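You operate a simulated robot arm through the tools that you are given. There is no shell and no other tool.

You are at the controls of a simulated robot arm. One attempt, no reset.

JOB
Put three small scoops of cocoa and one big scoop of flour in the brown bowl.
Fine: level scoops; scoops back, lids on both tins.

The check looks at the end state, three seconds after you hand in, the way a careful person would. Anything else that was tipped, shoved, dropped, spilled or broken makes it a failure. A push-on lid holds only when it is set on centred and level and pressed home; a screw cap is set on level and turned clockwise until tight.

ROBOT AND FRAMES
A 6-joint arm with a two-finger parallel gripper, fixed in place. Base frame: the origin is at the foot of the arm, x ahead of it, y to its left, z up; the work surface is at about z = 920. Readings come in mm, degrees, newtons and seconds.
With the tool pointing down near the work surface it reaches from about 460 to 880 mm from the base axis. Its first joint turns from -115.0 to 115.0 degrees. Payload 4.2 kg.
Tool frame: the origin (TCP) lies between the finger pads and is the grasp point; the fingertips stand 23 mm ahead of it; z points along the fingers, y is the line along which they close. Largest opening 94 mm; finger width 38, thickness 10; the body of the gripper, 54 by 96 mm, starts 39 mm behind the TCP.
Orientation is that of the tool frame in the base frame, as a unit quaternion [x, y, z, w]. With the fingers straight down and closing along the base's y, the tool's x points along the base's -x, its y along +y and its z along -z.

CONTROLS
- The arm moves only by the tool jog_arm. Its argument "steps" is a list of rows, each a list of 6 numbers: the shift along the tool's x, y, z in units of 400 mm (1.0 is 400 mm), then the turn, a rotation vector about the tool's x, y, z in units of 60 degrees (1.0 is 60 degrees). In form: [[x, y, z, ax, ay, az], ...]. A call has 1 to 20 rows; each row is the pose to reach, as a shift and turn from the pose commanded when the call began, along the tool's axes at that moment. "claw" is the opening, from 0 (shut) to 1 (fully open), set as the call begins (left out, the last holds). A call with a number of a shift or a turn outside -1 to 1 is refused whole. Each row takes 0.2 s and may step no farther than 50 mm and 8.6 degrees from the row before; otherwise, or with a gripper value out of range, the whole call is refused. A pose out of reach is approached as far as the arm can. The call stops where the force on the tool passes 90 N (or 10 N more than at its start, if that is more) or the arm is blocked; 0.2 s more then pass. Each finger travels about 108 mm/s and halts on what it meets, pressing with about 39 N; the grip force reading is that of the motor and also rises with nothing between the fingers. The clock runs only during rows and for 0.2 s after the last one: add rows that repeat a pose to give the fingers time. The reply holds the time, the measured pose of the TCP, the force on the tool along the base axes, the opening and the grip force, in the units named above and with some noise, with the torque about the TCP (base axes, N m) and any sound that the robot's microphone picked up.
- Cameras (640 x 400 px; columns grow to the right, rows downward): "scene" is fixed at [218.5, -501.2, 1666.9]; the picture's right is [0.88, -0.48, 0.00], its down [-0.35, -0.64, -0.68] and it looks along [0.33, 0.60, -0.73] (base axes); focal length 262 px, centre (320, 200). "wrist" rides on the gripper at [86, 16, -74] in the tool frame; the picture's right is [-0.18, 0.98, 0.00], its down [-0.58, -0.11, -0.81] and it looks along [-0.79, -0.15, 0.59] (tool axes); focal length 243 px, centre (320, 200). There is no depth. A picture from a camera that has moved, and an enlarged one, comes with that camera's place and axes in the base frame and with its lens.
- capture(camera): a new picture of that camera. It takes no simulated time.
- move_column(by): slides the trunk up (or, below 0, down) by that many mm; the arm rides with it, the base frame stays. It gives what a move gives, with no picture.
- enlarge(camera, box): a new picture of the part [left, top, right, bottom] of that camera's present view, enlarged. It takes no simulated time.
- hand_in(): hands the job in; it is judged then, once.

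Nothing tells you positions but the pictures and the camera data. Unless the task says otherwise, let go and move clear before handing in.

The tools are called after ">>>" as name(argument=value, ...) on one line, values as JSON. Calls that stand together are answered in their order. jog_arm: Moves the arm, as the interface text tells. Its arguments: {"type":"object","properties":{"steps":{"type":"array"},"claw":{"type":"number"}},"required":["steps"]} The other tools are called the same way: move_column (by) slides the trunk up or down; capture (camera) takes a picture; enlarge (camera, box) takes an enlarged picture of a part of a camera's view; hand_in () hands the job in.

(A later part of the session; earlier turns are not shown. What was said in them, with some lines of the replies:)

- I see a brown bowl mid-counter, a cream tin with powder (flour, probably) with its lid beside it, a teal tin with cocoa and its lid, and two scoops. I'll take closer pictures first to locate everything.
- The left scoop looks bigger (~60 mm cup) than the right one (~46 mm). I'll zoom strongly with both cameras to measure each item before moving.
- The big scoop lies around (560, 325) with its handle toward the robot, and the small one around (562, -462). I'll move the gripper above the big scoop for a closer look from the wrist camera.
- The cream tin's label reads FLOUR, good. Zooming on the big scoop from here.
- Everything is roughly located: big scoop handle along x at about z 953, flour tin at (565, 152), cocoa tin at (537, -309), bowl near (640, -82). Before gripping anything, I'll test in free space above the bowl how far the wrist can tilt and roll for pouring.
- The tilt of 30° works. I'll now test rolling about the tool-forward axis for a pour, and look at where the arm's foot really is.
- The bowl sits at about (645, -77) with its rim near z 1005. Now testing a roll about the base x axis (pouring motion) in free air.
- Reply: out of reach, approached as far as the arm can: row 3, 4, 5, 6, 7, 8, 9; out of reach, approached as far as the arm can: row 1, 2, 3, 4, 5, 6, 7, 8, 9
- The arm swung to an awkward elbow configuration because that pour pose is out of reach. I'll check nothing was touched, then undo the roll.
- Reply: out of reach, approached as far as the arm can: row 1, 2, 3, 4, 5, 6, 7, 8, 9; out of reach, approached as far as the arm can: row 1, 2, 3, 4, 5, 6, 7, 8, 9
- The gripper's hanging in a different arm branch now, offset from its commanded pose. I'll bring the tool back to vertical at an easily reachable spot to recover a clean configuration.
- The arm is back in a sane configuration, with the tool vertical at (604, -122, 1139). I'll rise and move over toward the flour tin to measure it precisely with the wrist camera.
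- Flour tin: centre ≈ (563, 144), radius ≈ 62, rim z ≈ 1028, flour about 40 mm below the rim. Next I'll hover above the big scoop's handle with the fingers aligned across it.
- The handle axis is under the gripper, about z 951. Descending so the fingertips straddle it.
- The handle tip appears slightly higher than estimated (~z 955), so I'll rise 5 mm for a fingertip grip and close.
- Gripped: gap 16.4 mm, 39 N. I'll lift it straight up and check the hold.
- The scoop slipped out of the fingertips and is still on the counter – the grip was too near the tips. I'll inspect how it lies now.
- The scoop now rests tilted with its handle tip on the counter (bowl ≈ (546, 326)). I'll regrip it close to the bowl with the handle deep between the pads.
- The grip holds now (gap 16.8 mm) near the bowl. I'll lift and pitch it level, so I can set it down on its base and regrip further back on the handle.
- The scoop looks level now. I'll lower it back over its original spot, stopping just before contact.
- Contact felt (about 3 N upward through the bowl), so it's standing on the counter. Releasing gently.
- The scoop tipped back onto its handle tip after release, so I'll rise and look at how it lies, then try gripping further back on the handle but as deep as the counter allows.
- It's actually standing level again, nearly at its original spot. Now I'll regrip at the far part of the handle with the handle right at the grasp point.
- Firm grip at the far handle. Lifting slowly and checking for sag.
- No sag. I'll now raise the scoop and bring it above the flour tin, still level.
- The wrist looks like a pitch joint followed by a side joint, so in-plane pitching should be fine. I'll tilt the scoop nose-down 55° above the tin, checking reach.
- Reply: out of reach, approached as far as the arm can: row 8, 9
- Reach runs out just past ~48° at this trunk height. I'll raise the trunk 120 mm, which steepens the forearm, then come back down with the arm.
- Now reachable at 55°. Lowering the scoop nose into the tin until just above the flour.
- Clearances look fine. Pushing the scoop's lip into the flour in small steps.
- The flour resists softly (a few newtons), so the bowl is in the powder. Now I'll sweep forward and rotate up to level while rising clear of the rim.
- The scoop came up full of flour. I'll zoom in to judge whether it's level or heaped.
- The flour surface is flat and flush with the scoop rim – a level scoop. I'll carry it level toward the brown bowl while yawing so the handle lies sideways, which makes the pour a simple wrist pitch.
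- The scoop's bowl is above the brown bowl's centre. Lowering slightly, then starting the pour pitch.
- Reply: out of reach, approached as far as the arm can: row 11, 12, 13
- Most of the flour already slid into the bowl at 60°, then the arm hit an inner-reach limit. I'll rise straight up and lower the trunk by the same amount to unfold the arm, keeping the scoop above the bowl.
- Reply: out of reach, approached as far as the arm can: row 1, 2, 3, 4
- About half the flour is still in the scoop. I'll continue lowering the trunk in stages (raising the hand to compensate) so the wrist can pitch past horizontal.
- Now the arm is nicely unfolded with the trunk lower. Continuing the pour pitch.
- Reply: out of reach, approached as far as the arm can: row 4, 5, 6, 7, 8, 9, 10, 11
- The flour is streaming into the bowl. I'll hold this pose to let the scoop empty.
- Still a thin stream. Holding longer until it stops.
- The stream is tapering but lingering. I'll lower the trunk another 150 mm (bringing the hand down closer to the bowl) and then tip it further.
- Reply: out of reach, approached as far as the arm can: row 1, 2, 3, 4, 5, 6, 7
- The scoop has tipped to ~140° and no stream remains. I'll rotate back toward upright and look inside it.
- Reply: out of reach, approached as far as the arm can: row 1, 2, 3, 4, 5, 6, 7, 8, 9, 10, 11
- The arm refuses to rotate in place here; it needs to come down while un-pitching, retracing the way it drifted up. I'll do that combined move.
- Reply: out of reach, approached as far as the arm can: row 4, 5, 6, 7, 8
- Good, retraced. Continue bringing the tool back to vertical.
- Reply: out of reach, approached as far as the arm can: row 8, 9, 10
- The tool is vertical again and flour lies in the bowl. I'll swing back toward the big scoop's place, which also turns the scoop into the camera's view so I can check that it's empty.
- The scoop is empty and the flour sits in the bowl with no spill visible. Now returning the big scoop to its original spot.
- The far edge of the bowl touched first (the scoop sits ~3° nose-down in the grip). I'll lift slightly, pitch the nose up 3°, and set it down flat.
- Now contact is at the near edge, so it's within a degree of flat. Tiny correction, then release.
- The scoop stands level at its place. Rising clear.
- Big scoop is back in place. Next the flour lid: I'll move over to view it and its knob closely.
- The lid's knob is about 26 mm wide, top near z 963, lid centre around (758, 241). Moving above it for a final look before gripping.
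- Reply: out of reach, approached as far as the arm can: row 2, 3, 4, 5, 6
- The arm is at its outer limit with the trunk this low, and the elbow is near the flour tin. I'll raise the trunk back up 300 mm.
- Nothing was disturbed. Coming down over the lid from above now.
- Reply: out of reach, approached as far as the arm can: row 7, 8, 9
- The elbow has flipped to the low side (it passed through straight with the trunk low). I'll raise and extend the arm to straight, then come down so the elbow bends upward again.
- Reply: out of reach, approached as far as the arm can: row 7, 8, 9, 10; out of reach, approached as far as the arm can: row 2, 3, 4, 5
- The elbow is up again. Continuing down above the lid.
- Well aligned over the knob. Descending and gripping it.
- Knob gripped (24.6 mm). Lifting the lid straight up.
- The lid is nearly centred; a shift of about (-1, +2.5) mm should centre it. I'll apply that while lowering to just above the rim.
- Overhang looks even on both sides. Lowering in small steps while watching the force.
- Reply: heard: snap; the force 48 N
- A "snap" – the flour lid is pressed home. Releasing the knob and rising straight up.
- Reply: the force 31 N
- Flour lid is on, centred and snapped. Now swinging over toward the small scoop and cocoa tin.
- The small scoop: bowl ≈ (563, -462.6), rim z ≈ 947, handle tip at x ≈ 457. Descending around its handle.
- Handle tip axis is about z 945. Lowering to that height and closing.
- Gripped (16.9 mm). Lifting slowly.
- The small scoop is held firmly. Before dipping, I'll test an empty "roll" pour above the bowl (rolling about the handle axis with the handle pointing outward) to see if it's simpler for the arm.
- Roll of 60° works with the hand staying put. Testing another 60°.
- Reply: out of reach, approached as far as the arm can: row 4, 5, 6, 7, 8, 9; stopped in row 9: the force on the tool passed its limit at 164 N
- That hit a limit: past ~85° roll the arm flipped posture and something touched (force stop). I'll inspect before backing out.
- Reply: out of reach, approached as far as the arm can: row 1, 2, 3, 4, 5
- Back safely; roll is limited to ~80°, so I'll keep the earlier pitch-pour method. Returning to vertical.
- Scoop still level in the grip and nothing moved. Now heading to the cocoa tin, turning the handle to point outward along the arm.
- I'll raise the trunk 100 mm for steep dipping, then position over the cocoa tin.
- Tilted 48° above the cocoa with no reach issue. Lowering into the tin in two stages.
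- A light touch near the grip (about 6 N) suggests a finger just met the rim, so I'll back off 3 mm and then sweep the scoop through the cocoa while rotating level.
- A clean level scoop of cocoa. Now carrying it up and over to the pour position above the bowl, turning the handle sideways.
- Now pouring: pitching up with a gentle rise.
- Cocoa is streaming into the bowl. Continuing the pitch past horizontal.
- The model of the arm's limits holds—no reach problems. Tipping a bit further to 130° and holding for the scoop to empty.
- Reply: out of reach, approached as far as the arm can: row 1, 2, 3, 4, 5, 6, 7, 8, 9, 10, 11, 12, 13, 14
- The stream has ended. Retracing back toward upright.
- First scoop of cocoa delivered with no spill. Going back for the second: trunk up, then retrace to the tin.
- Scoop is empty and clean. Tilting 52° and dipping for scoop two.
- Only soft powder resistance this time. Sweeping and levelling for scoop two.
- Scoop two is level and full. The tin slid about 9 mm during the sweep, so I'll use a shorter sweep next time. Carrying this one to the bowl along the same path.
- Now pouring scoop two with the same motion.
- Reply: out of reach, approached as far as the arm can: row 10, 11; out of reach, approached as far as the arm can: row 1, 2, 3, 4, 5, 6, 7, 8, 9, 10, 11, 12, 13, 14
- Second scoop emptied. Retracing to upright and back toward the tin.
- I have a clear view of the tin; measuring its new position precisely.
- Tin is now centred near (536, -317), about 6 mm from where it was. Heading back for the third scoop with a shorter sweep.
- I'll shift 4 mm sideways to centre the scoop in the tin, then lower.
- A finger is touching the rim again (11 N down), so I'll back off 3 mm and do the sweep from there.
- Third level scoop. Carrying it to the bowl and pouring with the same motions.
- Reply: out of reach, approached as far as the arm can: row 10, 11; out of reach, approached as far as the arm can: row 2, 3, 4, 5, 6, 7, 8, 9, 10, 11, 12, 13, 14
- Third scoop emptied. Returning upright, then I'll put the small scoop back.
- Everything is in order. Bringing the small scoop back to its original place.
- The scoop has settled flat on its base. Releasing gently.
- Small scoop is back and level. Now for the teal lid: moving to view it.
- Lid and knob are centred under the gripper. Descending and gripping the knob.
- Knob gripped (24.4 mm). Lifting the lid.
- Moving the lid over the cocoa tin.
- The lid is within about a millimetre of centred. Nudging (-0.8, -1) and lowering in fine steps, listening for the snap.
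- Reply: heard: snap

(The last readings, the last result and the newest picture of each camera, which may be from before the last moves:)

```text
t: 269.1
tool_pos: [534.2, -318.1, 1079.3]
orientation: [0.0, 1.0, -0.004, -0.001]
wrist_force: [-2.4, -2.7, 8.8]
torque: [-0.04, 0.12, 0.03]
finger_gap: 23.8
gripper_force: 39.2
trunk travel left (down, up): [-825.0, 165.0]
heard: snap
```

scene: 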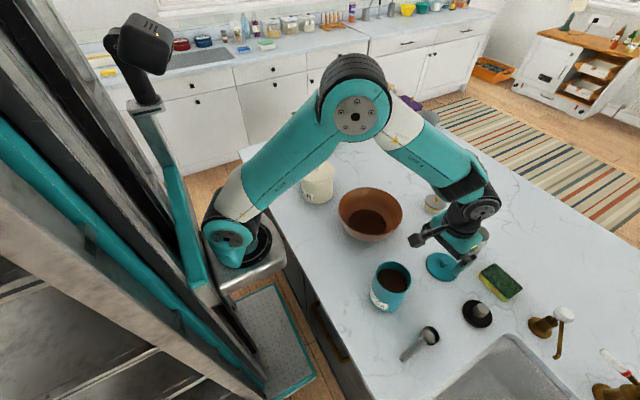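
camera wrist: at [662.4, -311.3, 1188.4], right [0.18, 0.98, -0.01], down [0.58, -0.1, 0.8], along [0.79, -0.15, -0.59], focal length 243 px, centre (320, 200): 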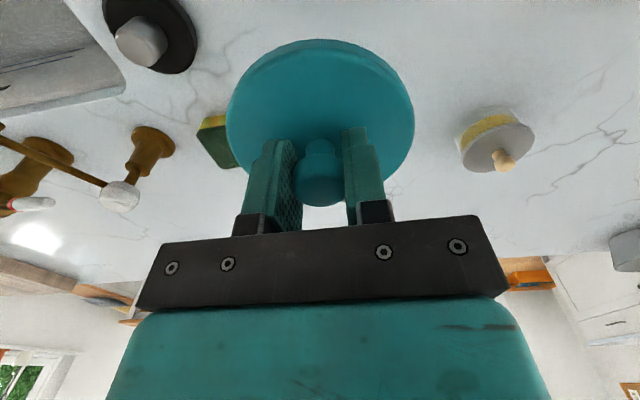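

Snap – the cocoa lid is home. Releasing and rising clear.

>>> jog_arm(steps=[[0, 0, 0, 0, 0, 0], [0, 0, 0, 0, 0, 0], [0, 0, 0, 0, 0, 0], [0, 0, 0, 0, 0, 0]], claw=1)

>>> jog_arm(steps=[[0, 0, -0.05, 0, 0, 0], [0, 0, -0.15, 0, 0, 0], [0, 0, -0.25, 0, 0, 0], [0, 0, -0.35, 0, 0, 0], [0, 0, -0.45, 0, 0, 0], [0, 0, -0.45, 0, 0, 0]])

>>> enlarge(camera="scene", box=[350, 220, 440, 320])

>>> capture(camera="wrist")

```text
t: 270.1
tool_pos: [533.6, -317.5, 1078.9]
orientation: [0.0, 1.0, -0.003, -0.001]
wrist_force: [1.1, -2.7, 9.5]
torque: [0.1, -0.03, 0.01]
finger_gap: 91.7
gripper_force: 0.0
trunk travel left (down, up): [-825.0, 165.0]
```

```text
t: 271.5
tool_pos: [534.5, -317.9, 1259.1]
orientation: [0.0, 1.0, -0.003, -0.002]
wrist_force: [0.3, 0.5, 0.2]
torque: [0.02, 0.01, 0.05]
finger_gap: 93.9
gripper_force: 0.0
trunk travel left (down, up): [-825.0, 165.0]
```

```text
4.00 times, centred on (395, 270) of scene
camera zoom: at [218.5, -501.2, 1666.9], right [0.88, -0.48, 0.0], down [-0.35, -0.64, -0.68], along [0.33, 0.6, -0.73], focal length 1048 px, centre (20, -80)
```

zoom: 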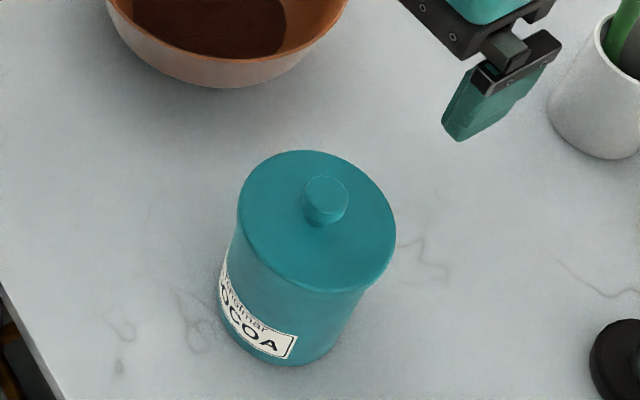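

```text
taken
camera wrist: at [447.9, -299.9, 1334.9], right [0.18, 0.98, -0.01], down [0.58, -0.1, 0.8], along [0.79, -0.15, -0.59], focal length 243 px, centre (320, 200)
```

wrist: 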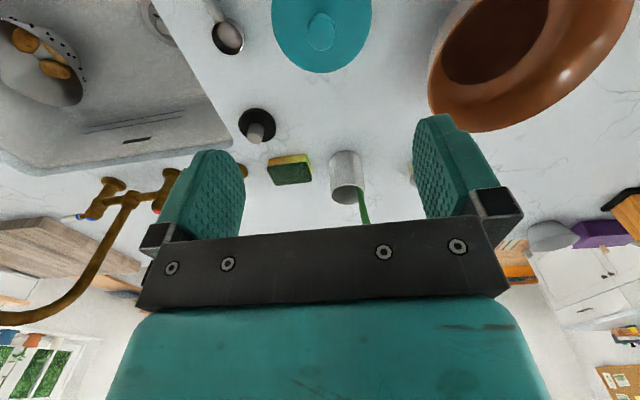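

>>> enlarge(camera="scene", box=[365, 250, 421, 315])

>>> enlarge(camera="wrist", box=[200, 0, 440, 120])

>>> capture(camera="scene")

```text
6.15 times, centred on (393, 282) of scene
camera zoom: at [218.5, -501.2, 1666.9], right [0.88, -0.48, 0.0], down [-0.35, -0.64, -0.68], along [0.33, 0.6, -0.73], focal length 1612 px, centre (-129, -308)
```

zoom: 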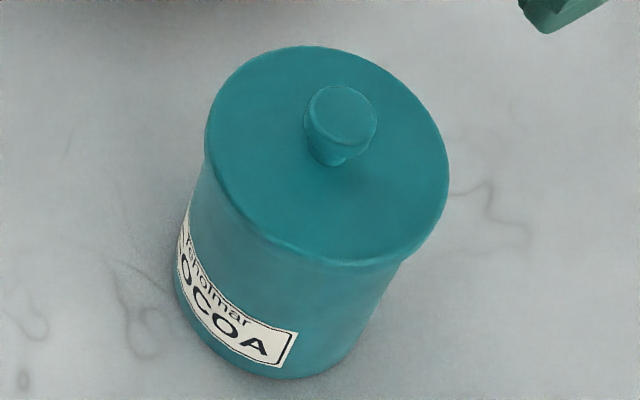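

```text
2.67 times, centred on (320, 60) of wrist
camera zoom: at [447.9, -299.9, 1334.9], right [0.18, 0.98, -0.01], down [0.58, -0.1, 0.8], along [0.79, -0.15, -0.59], focal length 647 px, centre (320, 573)
```

zoom: 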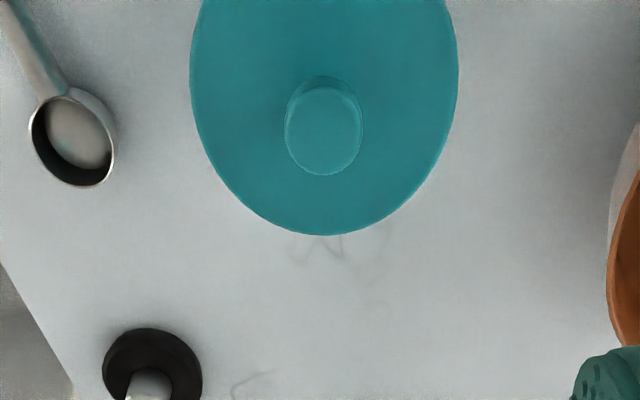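

```text
taken
```

scene: 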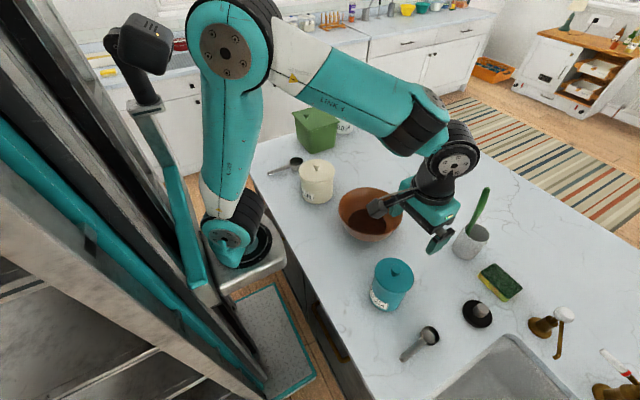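

Both lids are on. Moving the arm up and away for a clear final inspection.

>>> jog_arm(steps=[[0, 0, -0.08, 0, 0, 0], [0.01, 0.05, -0.16, 0, 0, 0], [0.03, 0.14, -0.22, 0, 0, 0], [0.05, 0.24, -0.26, 0, 0, 0], [0.07, 0.34, -0.28, 0, 0, 0], [0.09, 0.44, -0.28, 0, 0, 0], [0.1, 0.54, -0.28, 0, 0, 0], [0.11, 0.64, -0.28, 0, 0, 0], [0.12, 0.74, -0.28, 0, 0, 0], [0.13, 0.84, -0.28, 0, 0, 0], [0.14, 0.94, -0.28, 0, 0, 0], [0.14, 0.98, -0.28, 0, 0, 0], [0.14, 0.98, -0.28, 0, 0, 0]])

>>> capture(camera="scene")

>>> enlarge(camera="scene", box=[250, 130, 420, 250])

>>> enlarge(camera="scene", box=[320, 220, 520, 380])

```text
t: 274.3
tool_pos: [480.1, 75.9, 1368.4]
orientation: [0.0, 1.0, -0.003, -0.002]
wrist_force: [0.5, -0.6, -0.1]
torque: [0.0, -0.01, 0.0]
finger_gap: 94.0
gripper_force: 0.0
trunk travel left (down, up): [-825.0, 165.0]
```

```text
taken
```

scene: 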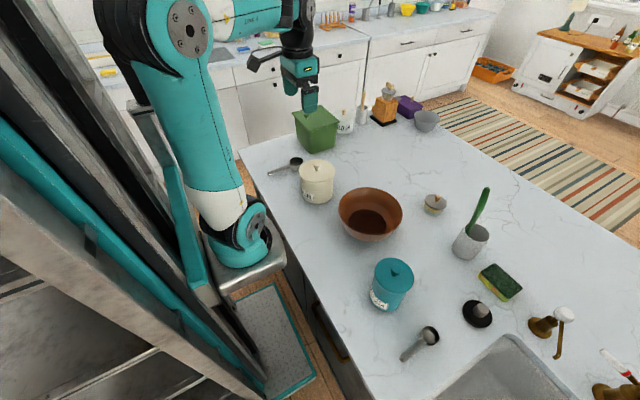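

```text
3.33 times, centred on (335, 190) of scene
camera zoom: at [218.5, -501.2, 1666.9], right [0.88, -0.48, 0.0], down [-0.35, -0.64, -0.68], along [0.33, 0.6, -0.73], focal length 873 px, centre (270, 233)
```

zoom: 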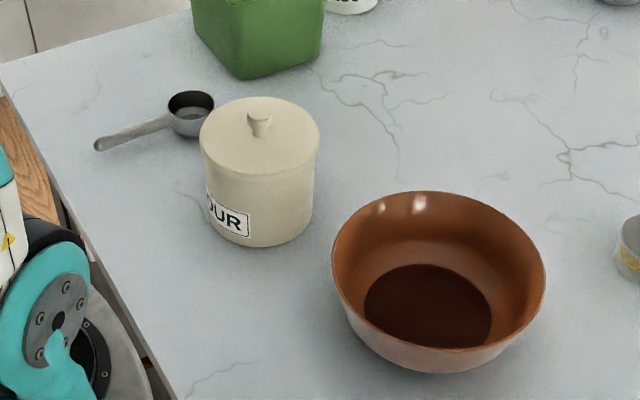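

```text
2.50 times, centred on (420, 300) of scene
camera zoom: at [218.5, -501.2, 1666.9], right [0.88, -0.48, 0.0], down [-0.35, -0.64, -0.68], along [0.33, 0.6, -0.73], focal length 655 px, centre (70, -50)
```

zoom: 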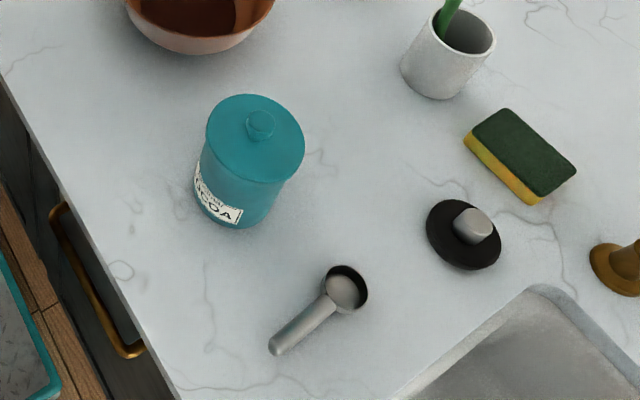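

>>> enlarge(camera="scene", box=[392, 320, 456, 370])

>>> enlarge(camera="scene", box=[262, 145, 326, 185])

>>> enlarge(camera="scene", box=[330, 178, 410, 245])

>>> enlarge(camera="scene", box=[296, 150, 340, 210])

```text
8.00 times, centred on (424, 345) of scene
camera zoom: at [218.5, -501.2, 1666.9], right [0.88, -0.48, 0.0], down [-0.35, -0.64, -0.68], along [0.33, 0.6, -0.73], focal length 2095 px, centre (-512, -960)
```

zoom: 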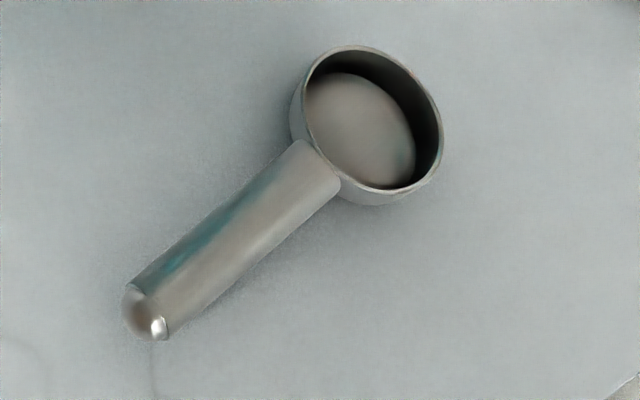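

```text
10.00 times, centred on (294, 165) of scene
camera zoom: at [218.5, -501.2, 1666.9], right [0.88, -0.48, 0.0], down [-0.35, -0.64, -0.68], along [0.33, 0.6, -0.73], focal length 2619 px, centre (580, 550)
```

zoom: 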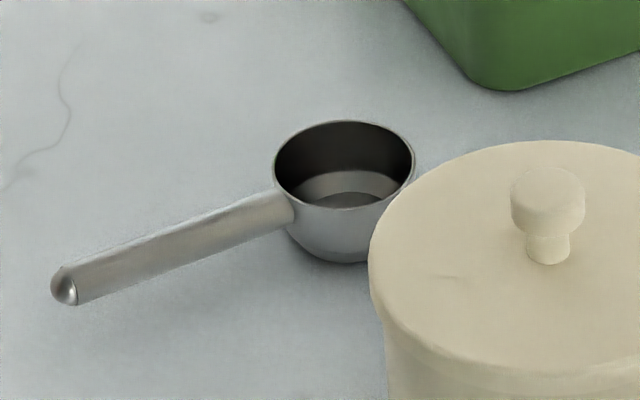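

```text
5.97 times, centred on (370, 212) of scene
camera zoom: at [218.5, -501.2, 1666.9], right [0.88, -0.48, 0.0], down [-0.35, -0.64, -0.68], along [0.33, 0.6, -0.73], focal length 1564 px, centre (22, 131)
```

zoom: 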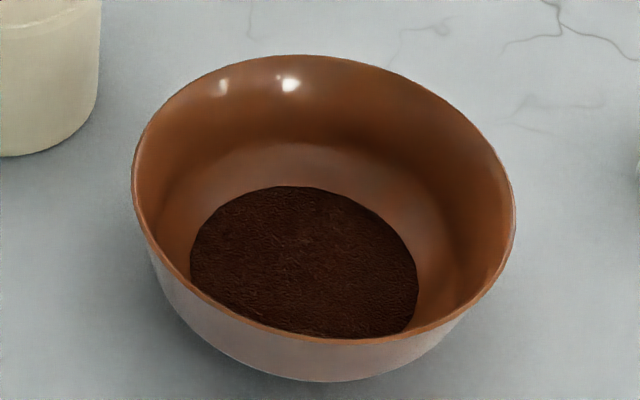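

```text
6.67 times, centred on (318, 180) of scene
camera zoom: at [218.5, -501.2, 1666.9], right [0.88, -0.48, 0.0], down [-0.35, -0.64, -0.68], along [0.33, 0.6, -0.73], focal length 1746 px, centre (333, 333)
```

zoom: 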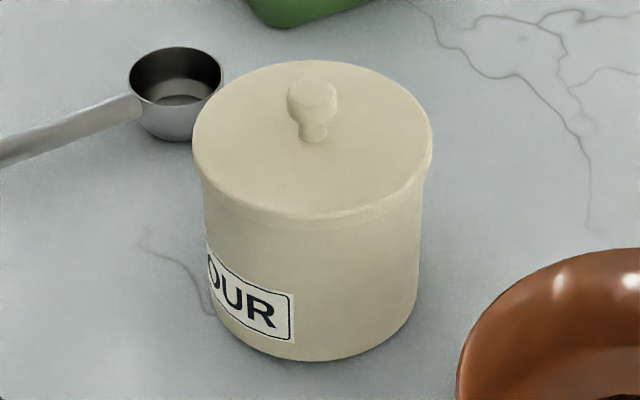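

Both scoops are empty and standing in their original spots. Both lids are snapped on, the bowl holds one big scoop of flour under three small scoops of cocoa, and I can see no spills. The cocoa tin sits about 6 mm from where it started. The arm is clear, so I'm handing in.

>>> hand_in()

```text
The job is handed in.
```

I've handed the job in. The brown bowl has one level big scoop of flour and three level small scoops of cocoa in it.

- **Scoops:** both are empty and standing level within a few millimetres of where they started. The big scoop slipped out of the gripper onto the counter once, while still empty. I picked it up again before using it.
- **Lids:** both are on their tins, and each made an audible snap when pressed down. They look centred and level.
- **Cocoa tin:** it slid about 6 mm during the second scoop. I left it there, upright with its lid on.
- **Force stop:** once, while I tested a pouring move with the empty small scoop, the arm hit something I couldn't identify and stopped at 164 N. I checked afterwards and nothing on the counter had moved.
- **Rest of the counter:** I saw no spills and nothing else out of place in the final pictures. The gripper was empty and the arm clear at hand-in.
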